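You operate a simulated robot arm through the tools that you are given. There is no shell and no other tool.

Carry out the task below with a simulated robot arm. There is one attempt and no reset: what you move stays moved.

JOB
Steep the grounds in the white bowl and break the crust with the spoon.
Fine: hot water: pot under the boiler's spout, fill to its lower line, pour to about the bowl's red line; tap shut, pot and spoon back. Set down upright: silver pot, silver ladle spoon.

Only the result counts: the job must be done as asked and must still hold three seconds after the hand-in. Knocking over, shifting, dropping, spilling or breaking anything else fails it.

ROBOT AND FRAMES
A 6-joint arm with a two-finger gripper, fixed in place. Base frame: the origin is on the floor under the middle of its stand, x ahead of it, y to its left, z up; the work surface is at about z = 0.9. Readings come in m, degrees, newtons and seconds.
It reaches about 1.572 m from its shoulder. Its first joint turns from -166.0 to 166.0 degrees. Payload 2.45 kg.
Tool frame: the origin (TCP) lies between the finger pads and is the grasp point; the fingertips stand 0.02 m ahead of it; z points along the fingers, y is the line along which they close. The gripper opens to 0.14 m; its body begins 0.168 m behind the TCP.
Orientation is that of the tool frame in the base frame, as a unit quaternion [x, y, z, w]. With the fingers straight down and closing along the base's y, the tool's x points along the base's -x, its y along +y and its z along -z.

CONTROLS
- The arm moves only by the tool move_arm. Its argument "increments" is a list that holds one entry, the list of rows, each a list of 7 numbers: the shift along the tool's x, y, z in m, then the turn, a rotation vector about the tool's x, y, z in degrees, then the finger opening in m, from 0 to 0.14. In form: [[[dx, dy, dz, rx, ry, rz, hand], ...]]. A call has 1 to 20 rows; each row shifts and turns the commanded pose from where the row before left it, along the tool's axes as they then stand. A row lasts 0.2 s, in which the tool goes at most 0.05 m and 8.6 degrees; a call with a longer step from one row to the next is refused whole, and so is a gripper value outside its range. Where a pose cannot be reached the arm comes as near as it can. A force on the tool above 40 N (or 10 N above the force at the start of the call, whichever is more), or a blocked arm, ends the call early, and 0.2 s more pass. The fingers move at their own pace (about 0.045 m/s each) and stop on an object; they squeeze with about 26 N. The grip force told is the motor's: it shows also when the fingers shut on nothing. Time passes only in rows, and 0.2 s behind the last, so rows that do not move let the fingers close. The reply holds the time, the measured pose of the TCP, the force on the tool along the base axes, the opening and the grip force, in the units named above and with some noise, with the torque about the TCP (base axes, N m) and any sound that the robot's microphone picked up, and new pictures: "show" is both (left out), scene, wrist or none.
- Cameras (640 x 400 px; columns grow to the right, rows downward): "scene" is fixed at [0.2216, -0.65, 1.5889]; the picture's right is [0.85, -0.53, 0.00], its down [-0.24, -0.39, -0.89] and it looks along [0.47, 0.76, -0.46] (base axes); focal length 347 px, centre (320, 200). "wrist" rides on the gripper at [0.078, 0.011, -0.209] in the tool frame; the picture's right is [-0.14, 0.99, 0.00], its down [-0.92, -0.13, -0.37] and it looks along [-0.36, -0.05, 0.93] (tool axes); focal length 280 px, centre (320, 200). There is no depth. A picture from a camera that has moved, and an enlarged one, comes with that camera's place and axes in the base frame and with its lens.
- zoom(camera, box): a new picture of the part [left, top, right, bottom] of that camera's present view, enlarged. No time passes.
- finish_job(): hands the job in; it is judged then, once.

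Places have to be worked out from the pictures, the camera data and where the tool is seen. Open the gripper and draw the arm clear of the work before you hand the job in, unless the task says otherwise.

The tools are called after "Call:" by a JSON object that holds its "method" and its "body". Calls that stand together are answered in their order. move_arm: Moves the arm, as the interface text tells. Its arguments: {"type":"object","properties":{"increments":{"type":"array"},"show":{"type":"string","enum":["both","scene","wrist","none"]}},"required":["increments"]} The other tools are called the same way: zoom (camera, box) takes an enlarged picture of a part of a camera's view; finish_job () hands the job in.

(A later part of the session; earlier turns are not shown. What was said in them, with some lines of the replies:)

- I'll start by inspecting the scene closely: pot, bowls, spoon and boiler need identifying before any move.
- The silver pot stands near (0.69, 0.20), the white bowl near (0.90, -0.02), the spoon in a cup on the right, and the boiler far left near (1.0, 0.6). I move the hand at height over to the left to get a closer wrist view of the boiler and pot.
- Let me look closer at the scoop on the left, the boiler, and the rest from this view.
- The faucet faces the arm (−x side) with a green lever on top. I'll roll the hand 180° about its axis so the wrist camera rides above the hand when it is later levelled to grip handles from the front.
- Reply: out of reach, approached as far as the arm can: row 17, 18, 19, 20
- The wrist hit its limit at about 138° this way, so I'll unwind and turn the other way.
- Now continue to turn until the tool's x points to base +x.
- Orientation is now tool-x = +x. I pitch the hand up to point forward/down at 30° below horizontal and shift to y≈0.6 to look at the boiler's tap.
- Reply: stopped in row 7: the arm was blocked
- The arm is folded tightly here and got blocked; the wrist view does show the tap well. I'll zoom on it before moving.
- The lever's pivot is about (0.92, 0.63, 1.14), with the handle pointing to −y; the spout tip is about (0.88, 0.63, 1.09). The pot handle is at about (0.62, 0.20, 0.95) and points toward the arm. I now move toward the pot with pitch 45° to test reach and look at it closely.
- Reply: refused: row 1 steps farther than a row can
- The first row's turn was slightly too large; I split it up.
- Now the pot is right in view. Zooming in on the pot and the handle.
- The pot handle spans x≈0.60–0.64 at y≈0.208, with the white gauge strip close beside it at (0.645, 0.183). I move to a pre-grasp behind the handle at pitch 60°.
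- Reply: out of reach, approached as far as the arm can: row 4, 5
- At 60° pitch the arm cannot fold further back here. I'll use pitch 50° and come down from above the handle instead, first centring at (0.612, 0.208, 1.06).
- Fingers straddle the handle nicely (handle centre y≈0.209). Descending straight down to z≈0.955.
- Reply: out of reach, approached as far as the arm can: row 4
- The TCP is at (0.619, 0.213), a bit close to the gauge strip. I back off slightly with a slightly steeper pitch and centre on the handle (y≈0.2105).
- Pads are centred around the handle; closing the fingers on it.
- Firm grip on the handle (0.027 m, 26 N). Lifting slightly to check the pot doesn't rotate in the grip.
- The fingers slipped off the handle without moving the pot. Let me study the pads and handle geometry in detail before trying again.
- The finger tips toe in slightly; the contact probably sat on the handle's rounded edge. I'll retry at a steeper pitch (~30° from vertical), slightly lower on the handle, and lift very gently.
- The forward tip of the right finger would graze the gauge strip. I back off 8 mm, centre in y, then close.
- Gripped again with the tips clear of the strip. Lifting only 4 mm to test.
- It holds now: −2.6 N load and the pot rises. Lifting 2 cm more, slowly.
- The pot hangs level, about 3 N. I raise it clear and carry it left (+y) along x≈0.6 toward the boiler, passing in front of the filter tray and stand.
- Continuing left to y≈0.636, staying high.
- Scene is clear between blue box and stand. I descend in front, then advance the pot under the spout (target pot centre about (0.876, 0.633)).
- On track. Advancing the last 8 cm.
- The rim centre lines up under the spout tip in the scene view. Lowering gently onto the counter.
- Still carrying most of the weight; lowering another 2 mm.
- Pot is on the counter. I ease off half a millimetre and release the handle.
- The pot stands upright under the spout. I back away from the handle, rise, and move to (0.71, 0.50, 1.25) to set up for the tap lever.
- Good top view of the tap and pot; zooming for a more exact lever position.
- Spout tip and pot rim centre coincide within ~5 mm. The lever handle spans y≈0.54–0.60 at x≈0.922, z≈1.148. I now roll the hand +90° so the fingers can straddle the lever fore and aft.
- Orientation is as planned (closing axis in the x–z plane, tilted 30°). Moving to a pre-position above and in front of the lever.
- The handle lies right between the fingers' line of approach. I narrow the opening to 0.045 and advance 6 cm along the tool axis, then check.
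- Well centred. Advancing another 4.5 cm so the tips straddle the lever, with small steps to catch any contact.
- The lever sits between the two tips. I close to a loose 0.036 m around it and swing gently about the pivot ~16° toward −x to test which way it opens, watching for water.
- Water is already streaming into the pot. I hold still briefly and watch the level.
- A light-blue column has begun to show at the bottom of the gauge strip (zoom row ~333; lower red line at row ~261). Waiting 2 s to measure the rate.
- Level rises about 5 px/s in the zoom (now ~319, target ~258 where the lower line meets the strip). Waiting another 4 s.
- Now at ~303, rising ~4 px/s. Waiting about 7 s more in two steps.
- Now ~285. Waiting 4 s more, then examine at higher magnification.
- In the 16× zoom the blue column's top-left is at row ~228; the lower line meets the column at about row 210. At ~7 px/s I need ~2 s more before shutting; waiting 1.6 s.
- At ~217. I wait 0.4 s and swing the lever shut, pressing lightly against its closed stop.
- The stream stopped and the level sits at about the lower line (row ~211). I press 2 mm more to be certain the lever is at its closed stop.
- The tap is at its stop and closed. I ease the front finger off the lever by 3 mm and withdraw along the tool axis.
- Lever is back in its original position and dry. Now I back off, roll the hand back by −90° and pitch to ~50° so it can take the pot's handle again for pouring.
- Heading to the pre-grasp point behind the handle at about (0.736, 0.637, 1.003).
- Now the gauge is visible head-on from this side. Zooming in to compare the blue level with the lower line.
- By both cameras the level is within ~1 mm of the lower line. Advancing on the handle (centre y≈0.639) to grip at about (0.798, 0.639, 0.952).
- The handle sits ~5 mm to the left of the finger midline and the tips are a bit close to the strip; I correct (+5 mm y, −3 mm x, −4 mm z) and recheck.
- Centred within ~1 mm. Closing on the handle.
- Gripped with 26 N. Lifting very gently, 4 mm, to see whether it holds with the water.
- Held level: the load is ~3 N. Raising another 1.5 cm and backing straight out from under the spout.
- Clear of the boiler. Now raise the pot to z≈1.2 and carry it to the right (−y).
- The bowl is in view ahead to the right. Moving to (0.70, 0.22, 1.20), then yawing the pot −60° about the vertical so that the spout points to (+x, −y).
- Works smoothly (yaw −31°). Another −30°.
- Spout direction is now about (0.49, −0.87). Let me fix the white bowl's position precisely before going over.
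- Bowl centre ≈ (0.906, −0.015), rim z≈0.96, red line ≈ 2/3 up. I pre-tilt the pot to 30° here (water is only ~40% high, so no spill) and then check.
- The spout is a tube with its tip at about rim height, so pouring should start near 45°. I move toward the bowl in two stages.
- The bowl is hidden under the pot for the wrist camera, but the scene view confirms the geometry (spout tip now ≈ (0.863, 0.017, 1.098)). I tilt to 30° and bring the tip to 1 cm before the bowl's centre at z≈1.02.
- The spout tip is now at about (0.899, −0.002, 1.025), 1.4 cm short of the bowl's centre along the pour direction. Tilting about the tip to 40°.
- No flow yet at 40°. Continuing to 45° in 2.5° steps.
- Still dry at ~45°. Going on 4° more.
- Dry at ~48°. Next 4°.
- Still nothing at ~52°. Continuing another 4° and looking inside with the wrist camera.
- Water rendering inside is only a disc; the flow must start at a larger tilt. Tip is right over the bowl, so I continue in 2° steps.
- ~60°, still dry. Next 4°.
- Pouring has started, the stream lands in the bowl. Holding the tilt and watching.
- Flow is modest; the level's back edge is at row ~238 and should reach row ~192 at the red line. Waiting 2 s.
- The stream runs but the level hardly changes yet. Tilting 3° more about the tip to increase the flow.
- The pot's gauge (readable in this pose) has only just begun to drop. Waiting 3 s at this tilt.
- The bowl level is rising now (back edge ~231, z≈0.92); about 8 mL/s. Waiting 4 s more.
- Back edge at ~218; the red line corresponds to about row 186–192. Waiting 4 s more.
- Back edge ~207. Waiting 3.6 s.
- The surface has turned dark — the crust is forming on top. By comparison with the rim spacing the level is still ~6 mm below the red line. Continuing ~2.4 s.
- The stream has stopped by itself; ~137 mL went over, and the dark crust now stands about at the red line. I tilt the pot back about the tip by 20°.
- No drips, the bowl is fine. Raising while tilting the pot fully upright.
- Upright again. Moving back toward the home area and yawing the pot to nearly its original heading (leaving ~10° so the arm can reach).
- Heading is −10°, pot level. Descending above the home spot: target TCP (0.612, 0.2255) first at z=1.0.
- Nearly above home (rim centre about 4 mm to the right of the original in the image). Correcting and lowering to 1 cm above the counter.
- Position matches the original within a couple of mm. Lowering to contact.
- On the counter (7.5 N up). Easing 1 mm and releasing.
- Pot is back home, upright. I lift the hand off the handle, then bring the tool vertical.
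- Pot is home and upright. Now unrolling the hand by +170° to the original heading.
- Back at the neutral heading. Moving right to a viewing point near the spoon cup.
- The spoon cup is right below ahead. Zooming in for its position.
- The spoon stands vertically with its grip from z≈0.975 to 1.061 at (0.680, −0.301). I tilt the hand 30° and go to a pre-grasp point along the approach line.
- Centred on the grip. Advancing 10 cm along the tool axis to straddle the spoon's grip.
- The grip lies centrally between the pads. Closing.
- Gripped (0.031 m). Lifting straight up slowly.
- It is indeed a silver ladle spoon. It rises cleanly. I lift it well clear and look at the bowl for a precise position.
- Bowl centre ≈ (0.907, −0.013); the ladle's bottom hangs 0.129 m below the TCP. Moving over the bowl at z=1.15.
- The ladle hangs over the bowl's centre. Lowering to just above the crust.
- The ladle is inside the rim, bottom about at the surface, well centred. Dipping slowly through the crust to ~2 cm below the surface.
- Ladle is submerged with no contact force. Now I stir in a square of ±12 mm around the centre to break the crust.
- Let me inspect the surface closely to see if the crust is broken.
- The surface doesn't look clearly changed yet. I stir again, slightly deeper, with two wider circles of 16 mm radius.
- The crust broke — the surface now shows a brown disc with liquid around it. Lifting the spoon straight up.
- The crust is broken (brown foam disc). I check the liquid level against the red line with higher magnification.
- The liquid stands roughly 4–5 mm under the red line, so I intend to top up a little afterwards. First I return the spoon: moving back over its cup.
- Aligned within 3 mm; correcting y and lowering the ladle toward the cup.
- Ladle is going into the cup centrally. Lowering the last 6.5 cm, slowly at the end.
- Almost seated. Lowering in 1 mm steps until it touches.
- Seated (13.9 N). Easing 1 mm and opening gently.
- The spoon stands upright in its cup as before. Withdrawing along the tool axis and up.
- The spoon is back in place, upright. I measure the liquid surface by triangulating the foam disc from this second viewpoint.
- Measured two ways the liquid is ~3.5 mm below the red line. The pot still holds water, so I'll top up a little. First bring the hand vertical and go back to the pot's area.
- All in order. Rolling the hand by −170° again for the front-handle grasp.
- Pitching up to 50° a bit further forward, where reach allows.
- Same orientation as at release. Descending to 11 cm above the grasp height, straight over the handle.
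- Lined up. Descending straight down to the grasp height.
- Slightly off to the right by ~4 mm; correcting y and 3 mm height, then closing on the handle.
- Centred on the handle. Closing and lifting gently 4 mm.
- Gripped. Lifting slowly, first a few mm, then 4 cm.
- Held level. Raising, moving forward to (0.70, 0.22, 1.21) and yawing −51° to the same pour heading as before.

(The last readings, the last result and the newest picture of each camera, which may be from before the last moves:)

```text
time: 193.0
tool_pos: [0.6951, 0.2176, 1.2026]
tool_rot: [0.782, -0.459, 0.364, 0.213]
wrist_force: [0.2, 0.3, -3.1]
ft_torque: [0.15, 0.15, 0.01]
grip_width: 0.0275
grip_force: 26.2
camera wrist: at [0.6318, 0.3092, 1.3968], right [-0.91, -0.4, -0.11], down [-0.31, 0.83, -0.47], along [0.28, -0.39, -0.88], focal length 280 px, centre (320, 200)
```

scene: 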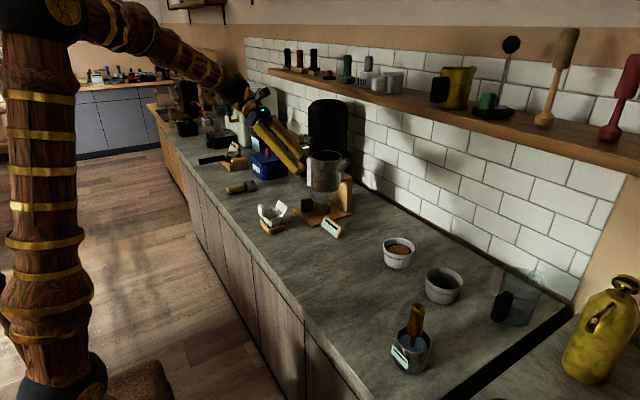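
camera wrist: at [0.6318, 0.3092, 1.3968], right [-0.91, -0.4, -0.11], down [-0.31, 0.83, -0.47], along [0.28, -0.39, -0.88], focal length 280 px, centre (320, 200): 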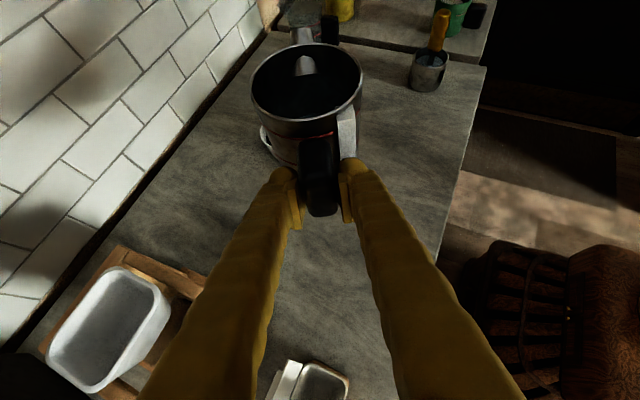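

Heading matches the previous pour. Pre-tilting to 30° and moving over to the pour position.

Call:
{"method": "move_arm", "body": {"increments": [[[0, 0, 0, 0, -5, 0, 0.0], [0, 0, 0, 0, -5, 0, 0.0], [0, 0, 0, 0, -5, 0, 0.0], [0, 0, 0, 0, -5, 0, 0.0], [0, 0, 0, 0, -5, 0, 0.0], [0, 0, 0, 0, -5, 0, 0.0], [0.007, -0.0061, 0.0145, 0, 0, 0, 0.0], [0.0139, -0.0122, 0.029, 0, 0, 0, 0.0], [0.0139, -0.0122, 0.029, 0, 0, 0, 0.0], [0.0139, -0.0122, 0.029, 0, 0, 0, 0.0], [0.0139, -0.0122, 0.029, 0, 0, 0, 0.0], [0.0139, -0.0122, 0.029, 0, 0, 0, 0.0], [0.007, -0.0061, 0.0145, 0, 0, 0, 0.0], [0, 0, 0, 0, 0, 0, 0.0]]], "show": "both"}}

Call:
{"method": "zoom", "body": {"camera": "scene", "box": [350, 180, 440, 280]}}

```text
time: 196.0
tool_pos: [0.8254, 0.1324, 1.0666]
tool_rot: [0.849, -0.499, 0.15, 0.087]
wrist_force: [-0.6, -0.5, -3.7]
ft_torque: [0.16, 0.09, 0.02]
grip_width: 0.0268
grip_force: 25.7
camera wrist: at [0.817, 0.1254, 1.2897], right [-0.93, -0.37, -0.05], down [-0.37, 0.93, 0.03], along [0.03, 0.05, -1.0], focal length 280 px, centre (320, 200)
```

scene: 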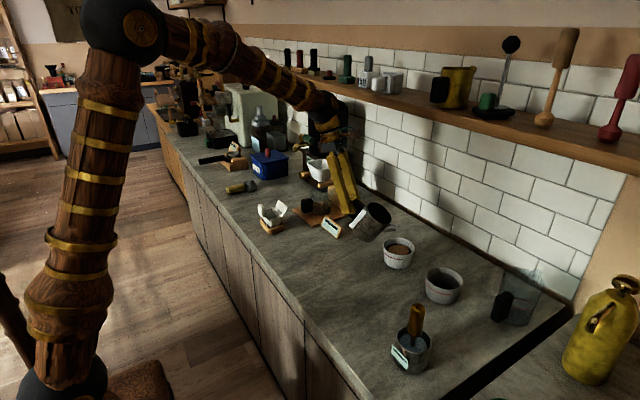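
wrist: 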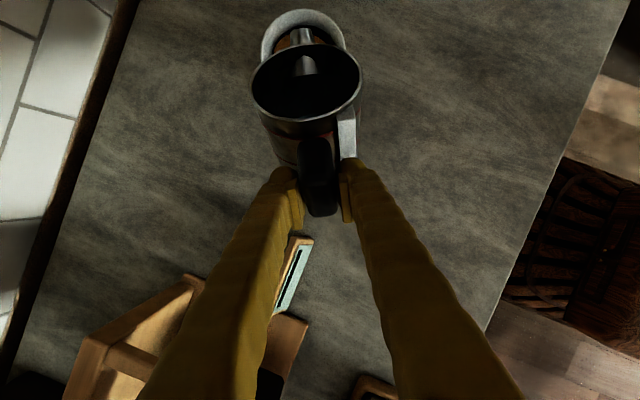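

```text
4.00 times, centred on (395, 230) of scene
camera zoom: at [0.2216, -0.65, 1.5889], right [0.85, -0.53, 0.0], down [-0.24, -0.39, -0.89], along [0.47, 0.76, -0.46], focal length 1387 px, centre (20, 80)
```

zoom: 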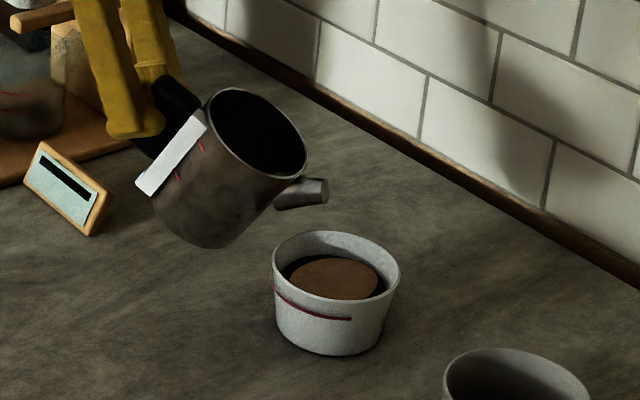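

Similar to before, with the tip ~6 mm shorter. Nudging forward 6 mm and tilting about the tip to ~65° (below the onset for the remaining water).

Call:
{"method": "move_arm", "body": {"increments": [[[0.0028, 0, 0.001, 0, 0, 0, 0.0], [0.0028, 0, 0.001, 0, 0, 0, 0.0], [0.008, 0, -0.0111, 0, -5, 0, 0.0], [0.008, 0, -0.0111, 0, -5, 0, 0.0], [0.008, 0, -0.0111, 0, -5, 0, 0.0], [0.008, 0, -0.0111, 0, -5, 0, 0.0], [0.008, 0, -0.0111, 0, -5, 0, 0.0], [0.008, 0, -0.0111, 0, -5, 0, 0.0], [0.0039, 0, -0.0056, 0, -2.5, 0, 0.0], [0, 0, 0, 0, 0, 0, 0.0]]], "show": "wrist"}}

Call:
{"method": "zoom", "body": {"camera": "scene", "box": [360, 190, 430, 275]}}

```text
time: 198.2
tool_pos: [0.8515, 0.0914, 1.1436]
tool_rot: [0.857, -0.503, -0.095, -0.057]
wrist_force: [0.5, 0.2, -2.2]
ft_torque: [0.1, 0.05, -0.01]
grip_width: 0.0271
grip_force: 25.7
camera wrist: at [0.9001, -0.0206, 1.3308], right [-0.93, -0.37, 0.03], down [-0.29, 0.78, 0.56], along [-0.23, 0.51, -0.83], focal length 280 px, centre (320, 200)
```

wrist: 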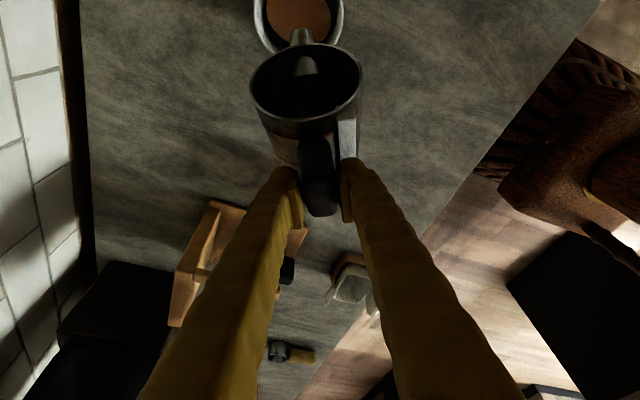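

```text
4.71 times, centred on (395, 232) of scene
camera zoom: at [0.2216, -0.65, 1.5889], right [0.85, -0.53, 0.0], down [-0.24, -0.39, -0.89], along [0.47, 0.76, -0.46], focal length 1631 px, centre (-33, 47)
```

zoom: 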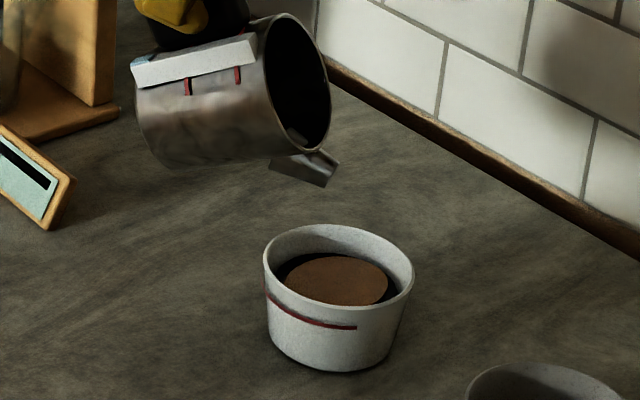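

Tip is over the bowl at 63°. I lower 1 cm and continue to ~69°, then watch for the stream.

Call:
{"method": "move_arm", "body": {"increments": [[[0, 0, 0.005, 0, 0, 0, 0.0], [0, 0, 0.005, 0, 0, 0, 0.0], [0.0031, 0, -0.0045, 0, -2, 0, 0.0], [0.0031, 0, -0.0045, 0, -2, 0, 0.0], [0.0031, 0, -0.0045, 0, -2, 0, 0.0], [0, 0, 0, 0, 0, 0, 0.0]]], "show": "none"}}

Call:
{"method": "zoom", "body": {"camera": "scene", "box": [360, 190, 430, 275]}}

```text
time: 199.6
tool_pos: [0.8549, 0.082, 1.1444]
tool_rot: [0.851, -0.499, -0.139, -0.083]
wrist_force: [0.5, 0.1, -3.1]
ft_torque: [0.05, 0.02, 0.01]
grip_width: 0.0271
grip_force: 25.9
```

```text
4.71 times, centred on (395, 232) of scene
camera zoom: at [0.2216, -0.65, 1.5889], right [0.85, -0.53, 0.0], down [-0.24, -0.39, -0.89], along [0.47, 0.76, -0.46], focal length 1631 px, centre (-33, 47)
```

zoom: 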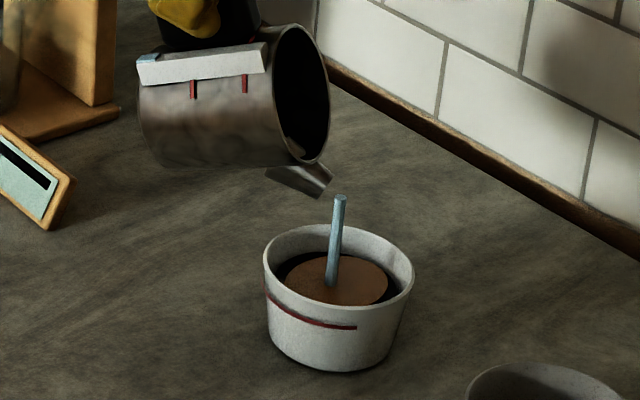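

Stream running into the bowl. Watching closely at ~1 s intervals (target back-edge ≈ 114 in the 8.89× view, now ~122).

Call:
{"method": "move_arm", "body": {"increments": [[[0, 0, 0, 0, 0, 0, 0.0], [0, 0, 0, 0, 0, 0, 0.0], [0, 0, 0, 0, 0, 0, 0.0], [0, 0, 0, 0, 0, 0, 0.0]]], "show": "none"}}

Call:
{"method": "zoom", "body": {"camera": "scene", "box": [375, 230, 425, 275]}}

Call:
{"method": "zoom", "body": {"camera": "scene", "box": [370, 190, 410, 235]}}

```text
time: 200.6
tool_pos: [0.854, 0.0827, 1.1447]
tool_rot: [0.851, -0.5, -0.139, -0.082]
wrist_force: [0.0, -0.3, -3.1]
ft_torque: [0.02, 0.03, -0.06]
grip_width: 0.0268
grip_force: 25.5
```

```text
8.89 times, centred on (400, 252) of scene
camera zoom: at [0.2216, -0.65, 1.5889], right [0.85, -0.53, 0.0], down [-0.24, -0.39, -0.89], along [0.47, 0.76, -0.46], focal length 3081 px, centre (-391, -267)
```

zoom: 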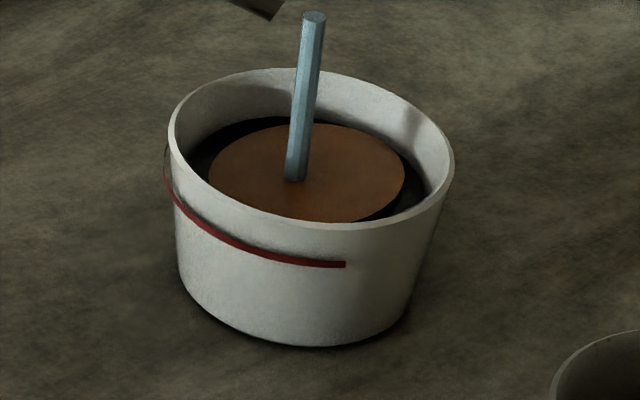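

```text
8.89 times, centred on (390, 212) of scene
camera zoom: at [0.2216, -0.65, 1.5889], right [0.85, -0.53, 0.0], down [-0.24, -0.39, -0.89], along [0.47, 0.76, -0.46], focal length 3081 px, centre (-302, 89)
```

zoom: 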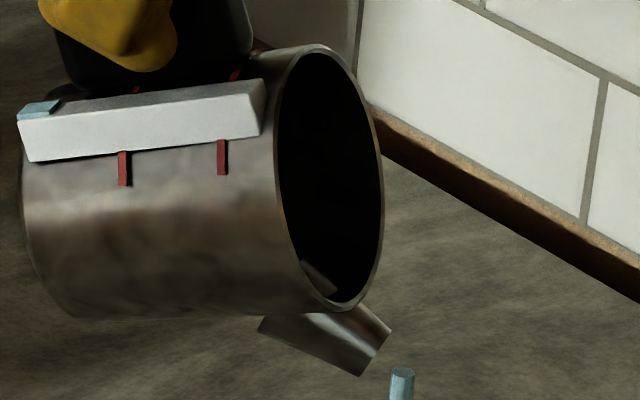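

Back edge ~118 now. Another ~0.6 s, then tilt back in the same call.

Call:
{"method": "move_arm", "body": {"increments": [[[0, 0, 0, 0, 0, 0, 0.0], [0, 0, 0, 0, 0, 0, 0.0], [0, 0, 0, 0, 0, 0, 0.0], [-0.007, 0, 0.0117, 0, 5, 0, 0.0], [-0.007, 0, 0.0117, 0, 5, 0, 0.0], [-0.007, 0, 0.0117, 0, 5, 0, 0.0], [-0.007, 0, 0.0117, 0, 5, 0, 0.0], [0, 0, 0, 0, 0, 0, 0.0]]], "show": "wrist"}}

Call:
{"method": "zoom", "body": {"camera": "scene", "box": [375, 230, 425, 275]}}

Call:
{"method": "zoom", "body": {"camera": "scene", "box": [360, 190, 430, 275]}}

```text
time: 202.4
tool_pos: [0.8394, 0.1147, 1.104]
tool_rot: [0.863, -0.505, 0.011, 0.006]
wrist_force: [-0.7, -0.5, -2.9]
ft_torque: [0.11, 0.12, 0.02]
grip_width: 0.0269
grip_force: 25.6
camera wrist: at [0.8645, 0.0464, 1.3149], right [-0.93, -0.36, -0.01], down [-0.34, 0.87, 0.35], along [-0.12, 0.32, -0.94], focal length 280 px, centre (320, 200)
```

wrist: 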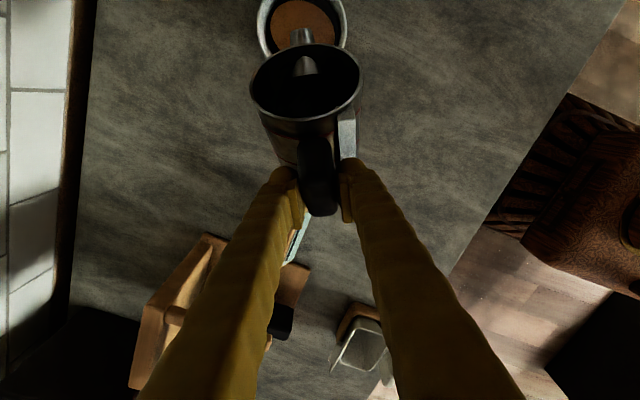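

```text
8.89 times, centred on (400, 252) of scene
camera zoom: at [0.2216, -0.65, 1.5889], right [0.85, -0.53, 0.0], down [-0.24, -0.39, -0.89], along [0.47, 0.76, -0.46], focal length 3081 px, centre (-391, -267)
```

zoom: 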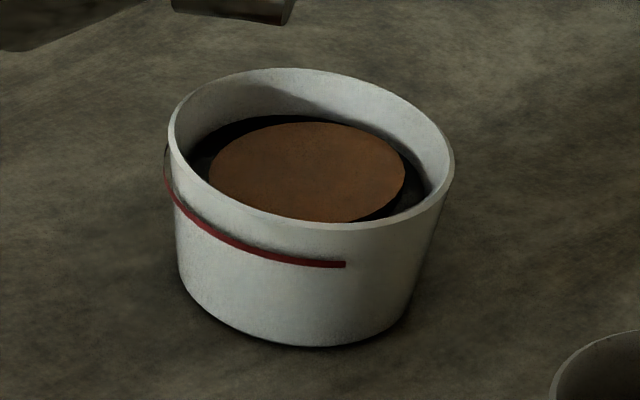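

```text
4.71 times, centred on (395, 232) of scene
camera zoom: at [0.2216, -0.65, 1.5889], right [0.85, -0.53, 0.0], down [-0.24, -0.39, -0.89], along [0.47, 0.76, -0.46], focal length 1631 px, centre (-33, 47)
```

zoom: 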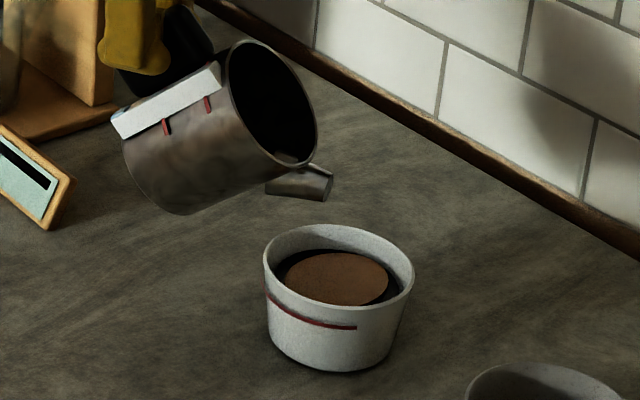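

The surface is now at the red line (back edge ~114), foam still broken, no spill. Raising and tilting the pot upright as before.

Call:
{"method": "move_arm", "body": {"increments": [[[0, 0, -0.015, 0, 4.9, 0, 0.0], [0, 0, -0.015, 0, 4.9, 0, 0.0], [0, 0, -0.015, 0, 4.9, 0, 0.0], [0, 0, -0.015, 0, 4.9, 0, 0.0], [0, 0, -0.015, 0, 4.9, 0, 0.0], [0, 0, -0.015, 0, 4.9, 0, 0.0], [0, 0, -0.015, 0, 4.9, 0, 0.0], [0, 0, -0.015, 0, 4.9, 0, 0.0], [0, 0, -0.015, 0, 4.9, 0, 0.0], [0, 0, -0.01, 0, 4.5, 0, 0.0], [0, 0, 0, 0, 0, 0, 0.0]]], "show": "scene"}}

Call:
{"method": "zoom", "body": {"camera": "scene", "box": [310, 130, 430, 220]}}

```text
time: 204.8
tool_pos: [0.8124, 0.1606, 1.2343]
tool_rot: [0.781, -0.459, 0.365, 0.214]
wrist_force: [-0.7, 0.0, -2.2]
ft_torque: [0.2, 0.05, 0.02]
grip_width: 0.027
grip_force: 25.7
```

scene: 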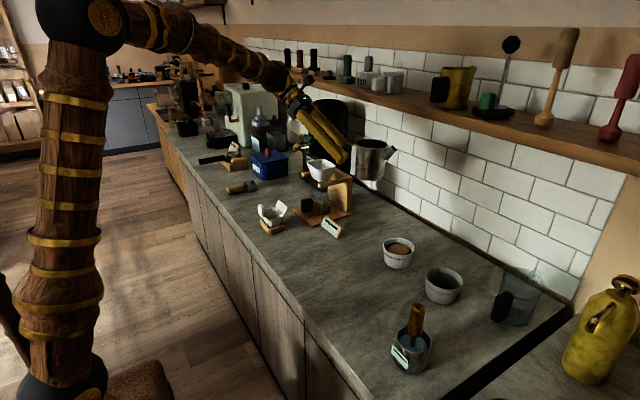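

```text
4.44 times, centred on (370, 175) of scene
camera zoom: at [0.2216, -0.65, 1.5889], right [0.85, -0.53, 0.0], down [-0.24, -0.39, -0.89], along [0.47, 0.76, -0.46], focal length 1541 px, centre (98, 311)
```

zoom: 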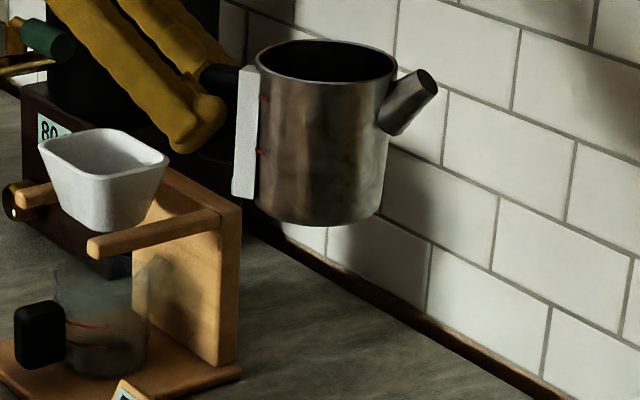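

Upright. Moving back over the home area and yawing back +50°.

Call:
{"method": "move_arm", "body": {"increments": [[[-0.0159, 0.0201, -0.0197, 0, 0, 0, 0.0], [-0.0159, 0.0201, -0.0197, 0, 0, 0, 0.0], [-0.0159, 0.0201, -0.0197, 0, 0, 0, 0.0], [-0.0159, 0.0201, -0.0197, 0, 0, 0, 0.0], [-0.0159, 0.0201, -0.0197, 0, 0, 0, 0.0], [0, 0, 0, 5.58, 0, -4.69, 0.0], [0, 0, 0, 5.58, 0, -4.69, 0.0], [0, 0, 0, 5.58, 0, -4.69, 0.0], [0, 0, 0, 5.58, 0, -4.69, 0.0], [0, 0, 0, 5.58, 0, -4.69, 0.0], [0, 0, 0, 5.58, 0, -4.69, 0.0], [0, 0, 0, 5.58, 0, -4.69, 0.0], [0, 0, 0, 0, 0, 0, 0.0]]], "show": "both"}}

```text
time: 207.6
tool_pos: [0.6605, 0.2237, 1.2358]
tool_rot: [0.903, -0.077, 0.421, 0.035]
wrist_force: [-0.6, -0.2, -2.3]
ft_torque: [0.03, 0.2, -0.01]
grip_width: 0.0268
grip_force: 25.7
camera wrist: at [0.5509, 0.2309, 1.4307], right [-0.25, -0.96, -0.11], down [-0.84, 0.27, -0.47], along [0.48, -0.03, -0.88], focal length 280 px, centre (320, 200)
```

scene: 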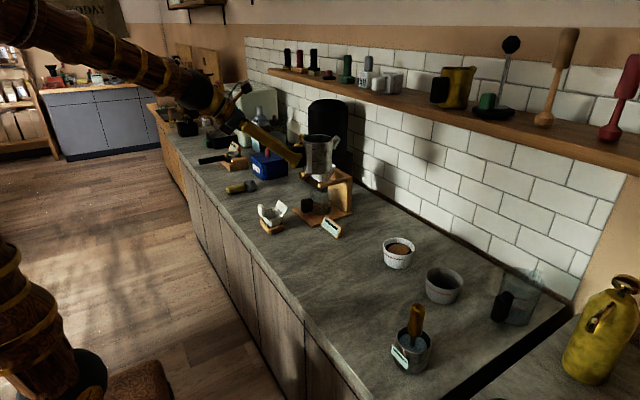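
wrist: 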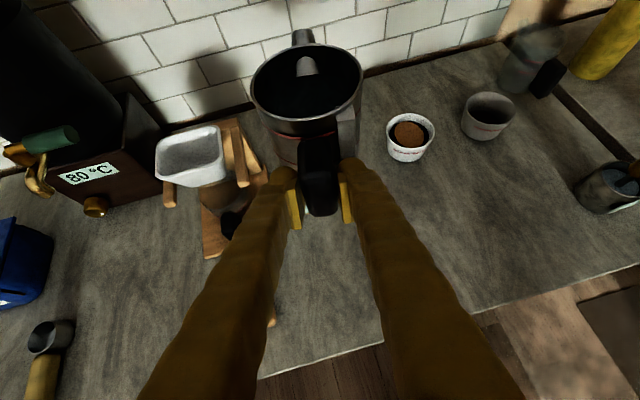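

Same orientation as at the grasp. Descending to 5 cm above the release pose.

Call:
{"method": "move_arm", "body": {"increments": [[[-0.0131, 0.0002, 0.0069, 0, 0, 0, 0.0], [-0.0262, 0.0004, 0.0137, 0, 0, 0, 0.0], [-0.0262, 0.0004, 0.0137, 0, 0, 0, 0.0], [-0.0262, 0.0004, 0.0137, 0, 0, 0, 0.0], [-0.0262, 0.0004, 0.0137, 0, 0, 0, 0.0], [-0.0262, 0.0004, 0.0137, 0, 0, 0, 0.0], [-0.0262, 0.0004, 0.0137, 0, 0, 0, 0.0], [-0.0262, 0.0004, 0.0137, 0, 0, 0, 0.0], [-0.0131, 0.0002, 0.0069, 0, 0, 0, 0.0], [0, 0, 0, 0, 0, 0, 0.0]]], "show": "wrist"}}

Call:
{"method": "zoom", "body": {"camera": "scene", "box": [265, 190, 355, 260]}}

```text
time: 209.8
tool_pos: [0.6097, 0.2265, 1.0075]
tool_rot: [0.903, -0.078, 0.421, 0.035]
wrist_force: [0.4, 0.2, -2.3]
ft_torque: [0.02, 0.24, 0.02]
grip_width: 0.0273
grip_force: 25.9
camera wrist: at [0.5004, 0.2353, 1.201], right [-0.26, -0.96, -0.11], down [-0.84, 0.28, -0.47], along [0.48, -0.03, -0.88], focal length 280 px, centre (320, 200)
```

wrist: 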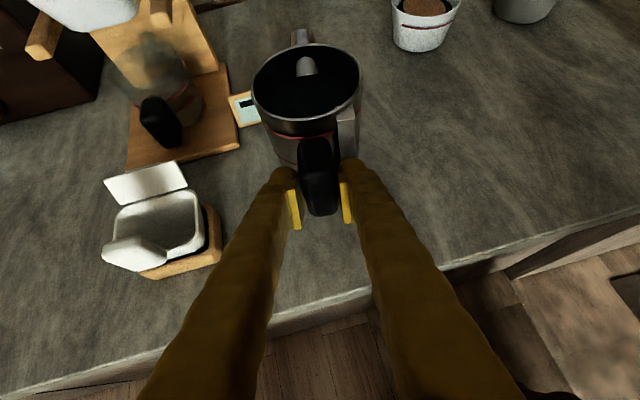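

```text
5.71 times, centred on (310, 225) of scene
camera zoom: at [0.2216, -0.65, 1.5889], right [0.85, -0.53, 0.0], down [-0.24, -0.39, -0.89], along [0.47, 0.76, -0.46], focal length 1981 px, centre (377, 57)
```

zoom: 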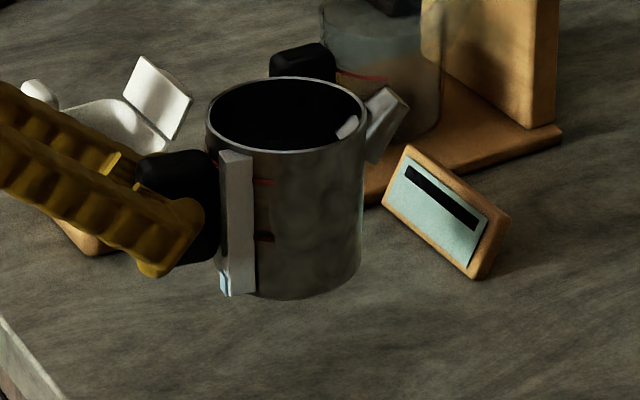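

Exactly above home. Lowering 4.5 cm, then fine steps to contact.

Call:
{"method": "move_arm", "body": {"increments": [[[-0.0076, -0.0003, 0.0064, 0, 0, 0, 0.0], [-0.0076, -0.0003, 0.0064, 0, 0, 0, 0.0], [-0.0076, -0.0003, 0.0064, 0, 0, 0, 0.0], [-0.0076, 0, 0.0064, 0, 0, 0, 0.0], [-0.0038, 0, 0.0032, 0, 0, 0, 0.0], [-0.0015, 0, 0.0013, 0, 0, 0, 0.0], [0, 0, 0, 0, 0, 0, 0.0]]], "show": "none"}}

```text
time: 211.4
tool_pos: [0.6113, 0.2307, 0.9592]
tool_rot: [0.903, -0.078, 0.42, 0.036]
wrist_force: [-0.7, 0.3, -3.0]
ft_torque: [0.06, 0.22, 0.0]
grip_width: 0.0271
grip_force: 26.2
```

About 4 mm to go.

Call:
{"method": "move_arm", "body": {"increments": [[[-0.0015, 0, 0.0013, 0, 0, 0, 0.0], [-0.0008, 0, 0.0006, 0, 0, 0, 0.0], [-0.0008, 0, 0.0006, 0, 0, 0, 0.0], [0, 0, 0, 0, 0, 0, 0.0]]], "show": "none"}}

```text
time: 212.4
tool_pos: [0.6099, 0.2303, 0.9554]
tool_rot: [0.903, -0.078, 0.422, 0.036]
wrist_force: [-4.1, 1.3, 13.2]
ft_torque: [-0.11, -0.45, -0.05]
grip_width: 0.0267
grip_force: 25.6
```

Touchdown (13 N). Easing off 1.2 mm and releasing.

Call:
{"method": "move_arm", "body": {"increments": [[[0.0009, 0, -0.0008, 0, 0, 0, 0.0], [0, 0, 0, 0, 0, 0, 0.025], [0, 0, 0, 0, 0, 0, 0.035], [0, 0, 0, 0, 0, 0, 0.05], [0, 0, 0, 0, 0, 0, 0.055]]], "show": "wrist"}}

Call:
{"method": "zoom", "body": {"camera": "scene", "box": [275, 205, 355, 265]}}

Call:
{"method": "zoom", "body": {"camera": "wrist", "box": [240, 100, 400, 260]}}

```text
time: 213.6
tool_pos: [0.6113, 0.2298, 0.9572]
tool_rot: [0.903, -0.077, 0.42, 0.035]
wrist_force: [-1.0, -0.7, -0.3]
ft_torque: [-0.02, -0.01, 0.03]
grip_width: 0.0551
grip_force: 0.1
camera wrist: at [0.5002, 0.2377, 1.1506], right [-0.26, -0.96, -0.11], down [-0.84, 0.28, -0.47], along [0.48, -0.03, -0.88], focal length 280 px, centre (320, 200)
```

wrist: 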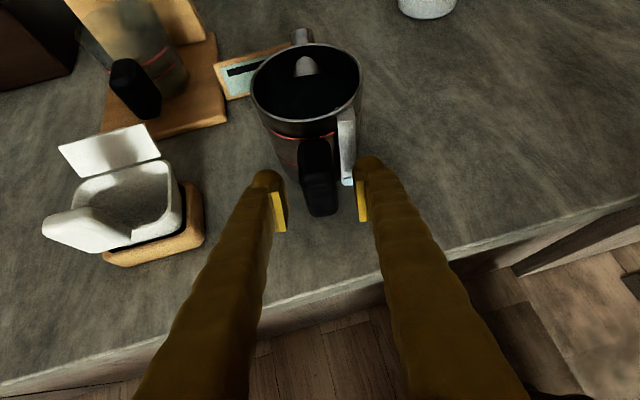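

```text
6.67 times, centred on (315, 235) of scene
camera zoom: at [0.2216, -0.65, 1.5889], right [0.85, -0.53, 0.0], down [-0.24, -0.39, -0.89], along [0.47, 0.76, -0.46], focal length 2311 px, centre (353, -33)
```

zoom: 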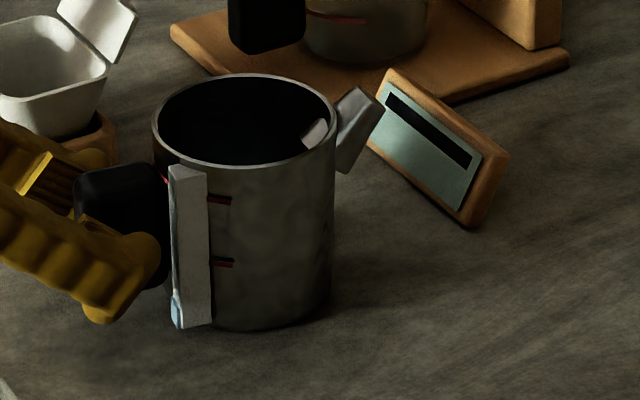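

```text
2.50 times, centred on (320, 180) of wrist
camera zoom: at [0.5002, 0.2377, 1.1506], right [-0.26, -0.96, -0.11], down [-0.84, 0.28, -0.47], along [0.48, -0.03, -0.88], focal length 701 px, centre (320, 250)
```

zoom: 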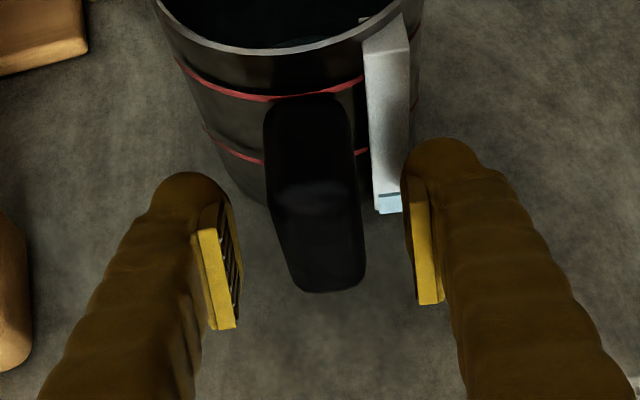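

The pot stands upright at home. I lift the hand away as before and draw the arm clear.

Call:
{"method": "move_arm", "body": {"increments": [[[0.0115, 0, -0.0096, 0, 0, 0, 0.055], [0.0229, 0, -0.0193, 0, 0, 0, 0.055], [0.0229, 0, -0.0193, 0, 0, 0, 0.055], [0.0229, 0, -0.0193, 0, 0, 0, 0.055], [0.0229, 0, -0.0193, 0, 0, 0, 0.055], [0.0306, 0, -0.0257, 0, 0, 0, 0.055], [0.0306, 0, -0.0257, 0, -8.3, 0, 0.055], [0, 0, -0.02, 0, -8.3, 0, 0.055], [0, 0, -0.02, 0, -8.3, 0, 0.055], [0, 0, -0.02, 0, -8.3, 0, 0.055], [0, 0, -0.02, 0, -8.3, 0, 0.055], [0, 0, -0.02, 0, -8.3, 0, 0.08], [0, 0, 0, 0, 0, 0, 0.1]]], "show": "both"}}

Call:
{"method": "zoom", "body": {"camera": "scene", "box": [275, 205, 355, 265]}}

Call:
{"method": "zoom", "body": {"camera": "scene", "box": [375, 230, 425, 275]}}

Call:
{"method": "zoom", "body": {"camera": "scene", "box": [380, 295, 450, 380]}}

Call:
{"method": "zoom", "body": {"camera": "scene", "box": [230, 90, 370, 220]}}

```text
time: 216.4
tool_pos: [0.5703, 0.2386, 1.2597]
tool_rot: [0.996, -0.086, 0.002, 0.0]
wrist_force: [-0.1, -0.1, 0.4]
ft_torque: [0.0, -0.01, -0.01]
grip_width: 0.0999
grip_force: 0.0
camera wrist: at [0.6444, 0.2128, 1.4692], right [-0.3, -0.95, 0.0], down [-0.89, 0.28, 0.37], along [-0.35, 0.11, -0.93], focal length 280 px, centre (320, 200)
```

scene: 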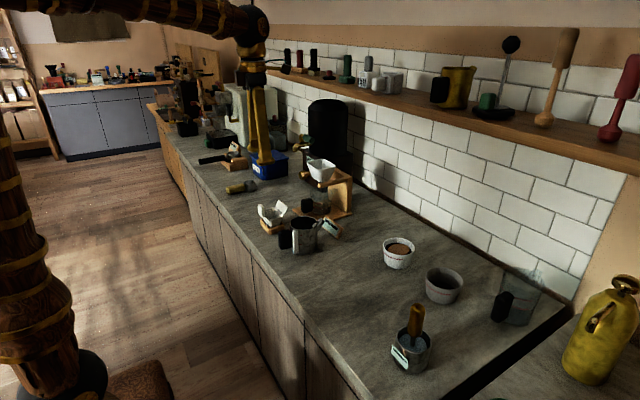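
wrist: 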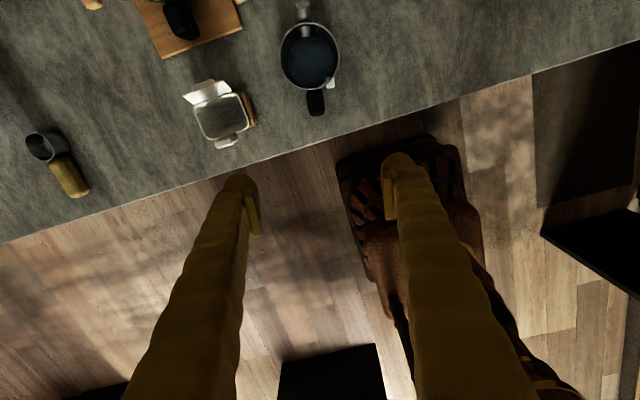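

```text
6.67 times, centred on (315, 235) of scene
camera zoom: at [0.2216, -0.65, 1.5889], right [0.85, -0.53, 0.0], down [-0.24, -0.39, -0.89], along [0.47, 0.76, -0.46], focal length 2311 px, centre (353, -33)
```

zoom: 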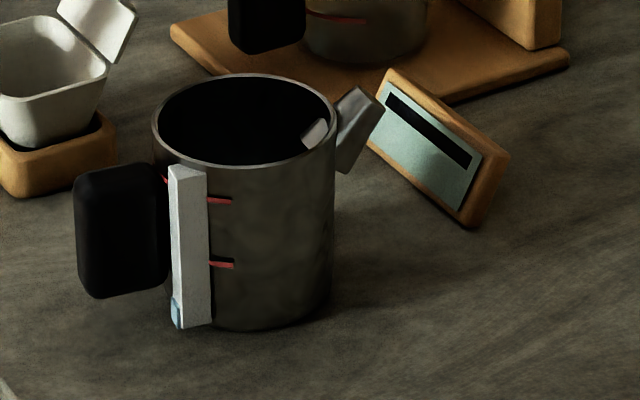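

```text
8.89 times, centred on (400, 252) of scene
camera zoom: at [0.2216, -0.65, 1.5889], right [0.85, -0.53, 0.0], down [-0.24, -0.39, -0.89], along [0.47, 0.76, -0.46], focal length 3081 px, centre (-391, -267)
```

zoom: 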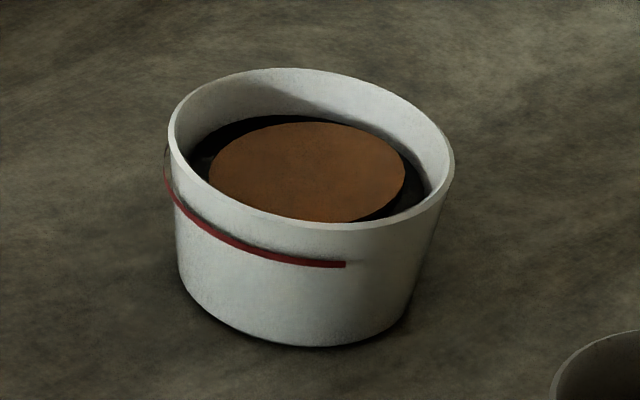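

```text
4.71 times, centred on (415, 338) of scene
camera zoom: at [0.2216, -0.65, 1.5889], right [0.85, -0.53, 0.0], down [-0.24, -0.39, -0.89], along [0.47, 0.76, -0.46], focal length 1631 px, centre (-127, -447)
```

zoom: 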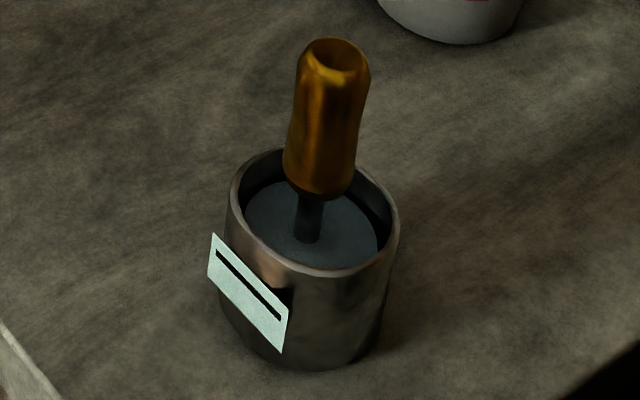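

```text
3.08 times, centred on (300, 155) of scene
camera zoom: at [0.2216, -0.65, 1.5889], right [0.85, -0.53, 0.0], down [-0.24, -0.39, -0.89], along [0.47, 0.76, -0.46], focal length 1067 px, centre (382, 338)
```

zoom: 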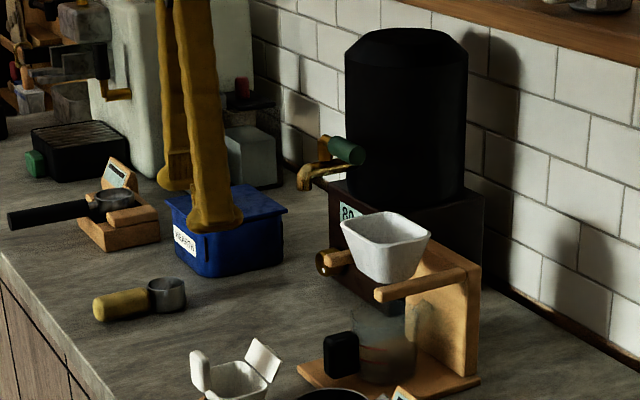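

Everything checks out: tap shut and dry, liquid at the red line with the crust broken, pot and ladle spoon upright in their places. I raise the open hand further clear and let things settle before handing in.

Call:
{"method": "move_arm", "body": {"increments": [[[0, 0, -0.04, 0, 0, 0, 0.12], [0, 0, -0.04, 0, 0, 0, 0.14], [0, 0, -0.04, 0, 0, 0, 0.14], [0, 0, 0, 0, 0, 0, 0.14], [0, 0, 0, 0, 0, 0, 0.14], [0, 0, 0, 0, 0, 0, 0.14], [0, 0, 0, 0, 0, 0, 0.14], [0, 0, 0, 0, 0, 0, 0.14]]], "show": "scene"}}

Call:
{"method": "zoom", "body": {"camera": "scene", "box": [375, 225, 435, 275]}}

```text
time: 218.2
tool_pos: [0.5703, 0.2366, 1.3798]
tool_rot: [0.996, -0.086, 0.002, 0.0]
wrist_force: [0.3, -0.2, 0.4]
ft_torque: [-0.02, -0.04, 0.03]
grip_width: 0.1402
grip_force: 0.1
```

scene: 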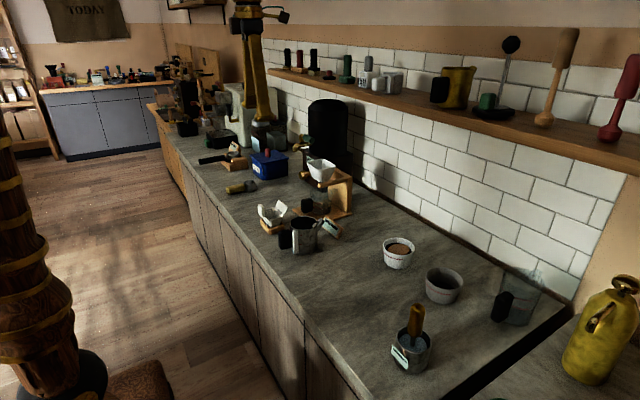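

```text
8.00 times, centred on (405, 250) of scene
camera zoom: at [0.2216, -0.65, 1.5889], right [0.85, -0.53, 0.0], down [-0.24, -0.39, -0.89], along [0.47, 0.76, -0.46], focal length 2773 px, centre (-360, -200)
```

zoom: 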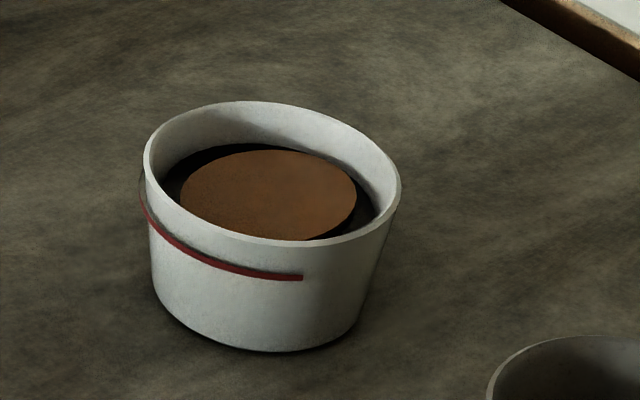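

The scene is stable, the hand is open and clear of the work, so I hand the job in.

Call:
{"method": "finish_job", "body": {}}

```text
The job is handed in.
```

I finished the job and handed it in; no verdict came back with the hand-in.

- **Hot water:** I filled the silver pot under the boiler's spout, by my estimate to within about 1 mm of its lower line. The tap is shut and no water is running.
- **Pour:** I poured into the white bowl and ended at about the red line. The first pour left the level about 4 mm low, so I went back and topped it up after breaking the crust. I saw no spills.
- **Crust:** I stirred with the silver ladle spoon until the dark crust gave way to a brown foam disc with liquid around it. I took that as broken. There was about 35 s of steeping between the end of the first pour and the stirring.
- **Put back:** The pot stands upright within a few millimetres of where it started, but turned about 10° because the arm could not reach its original angle. The ladle spoon stands upright in its cup, and the hand is open and clear.

On the first try at the pot's handle the fingers slipped off without moving the pot; the next grip held.
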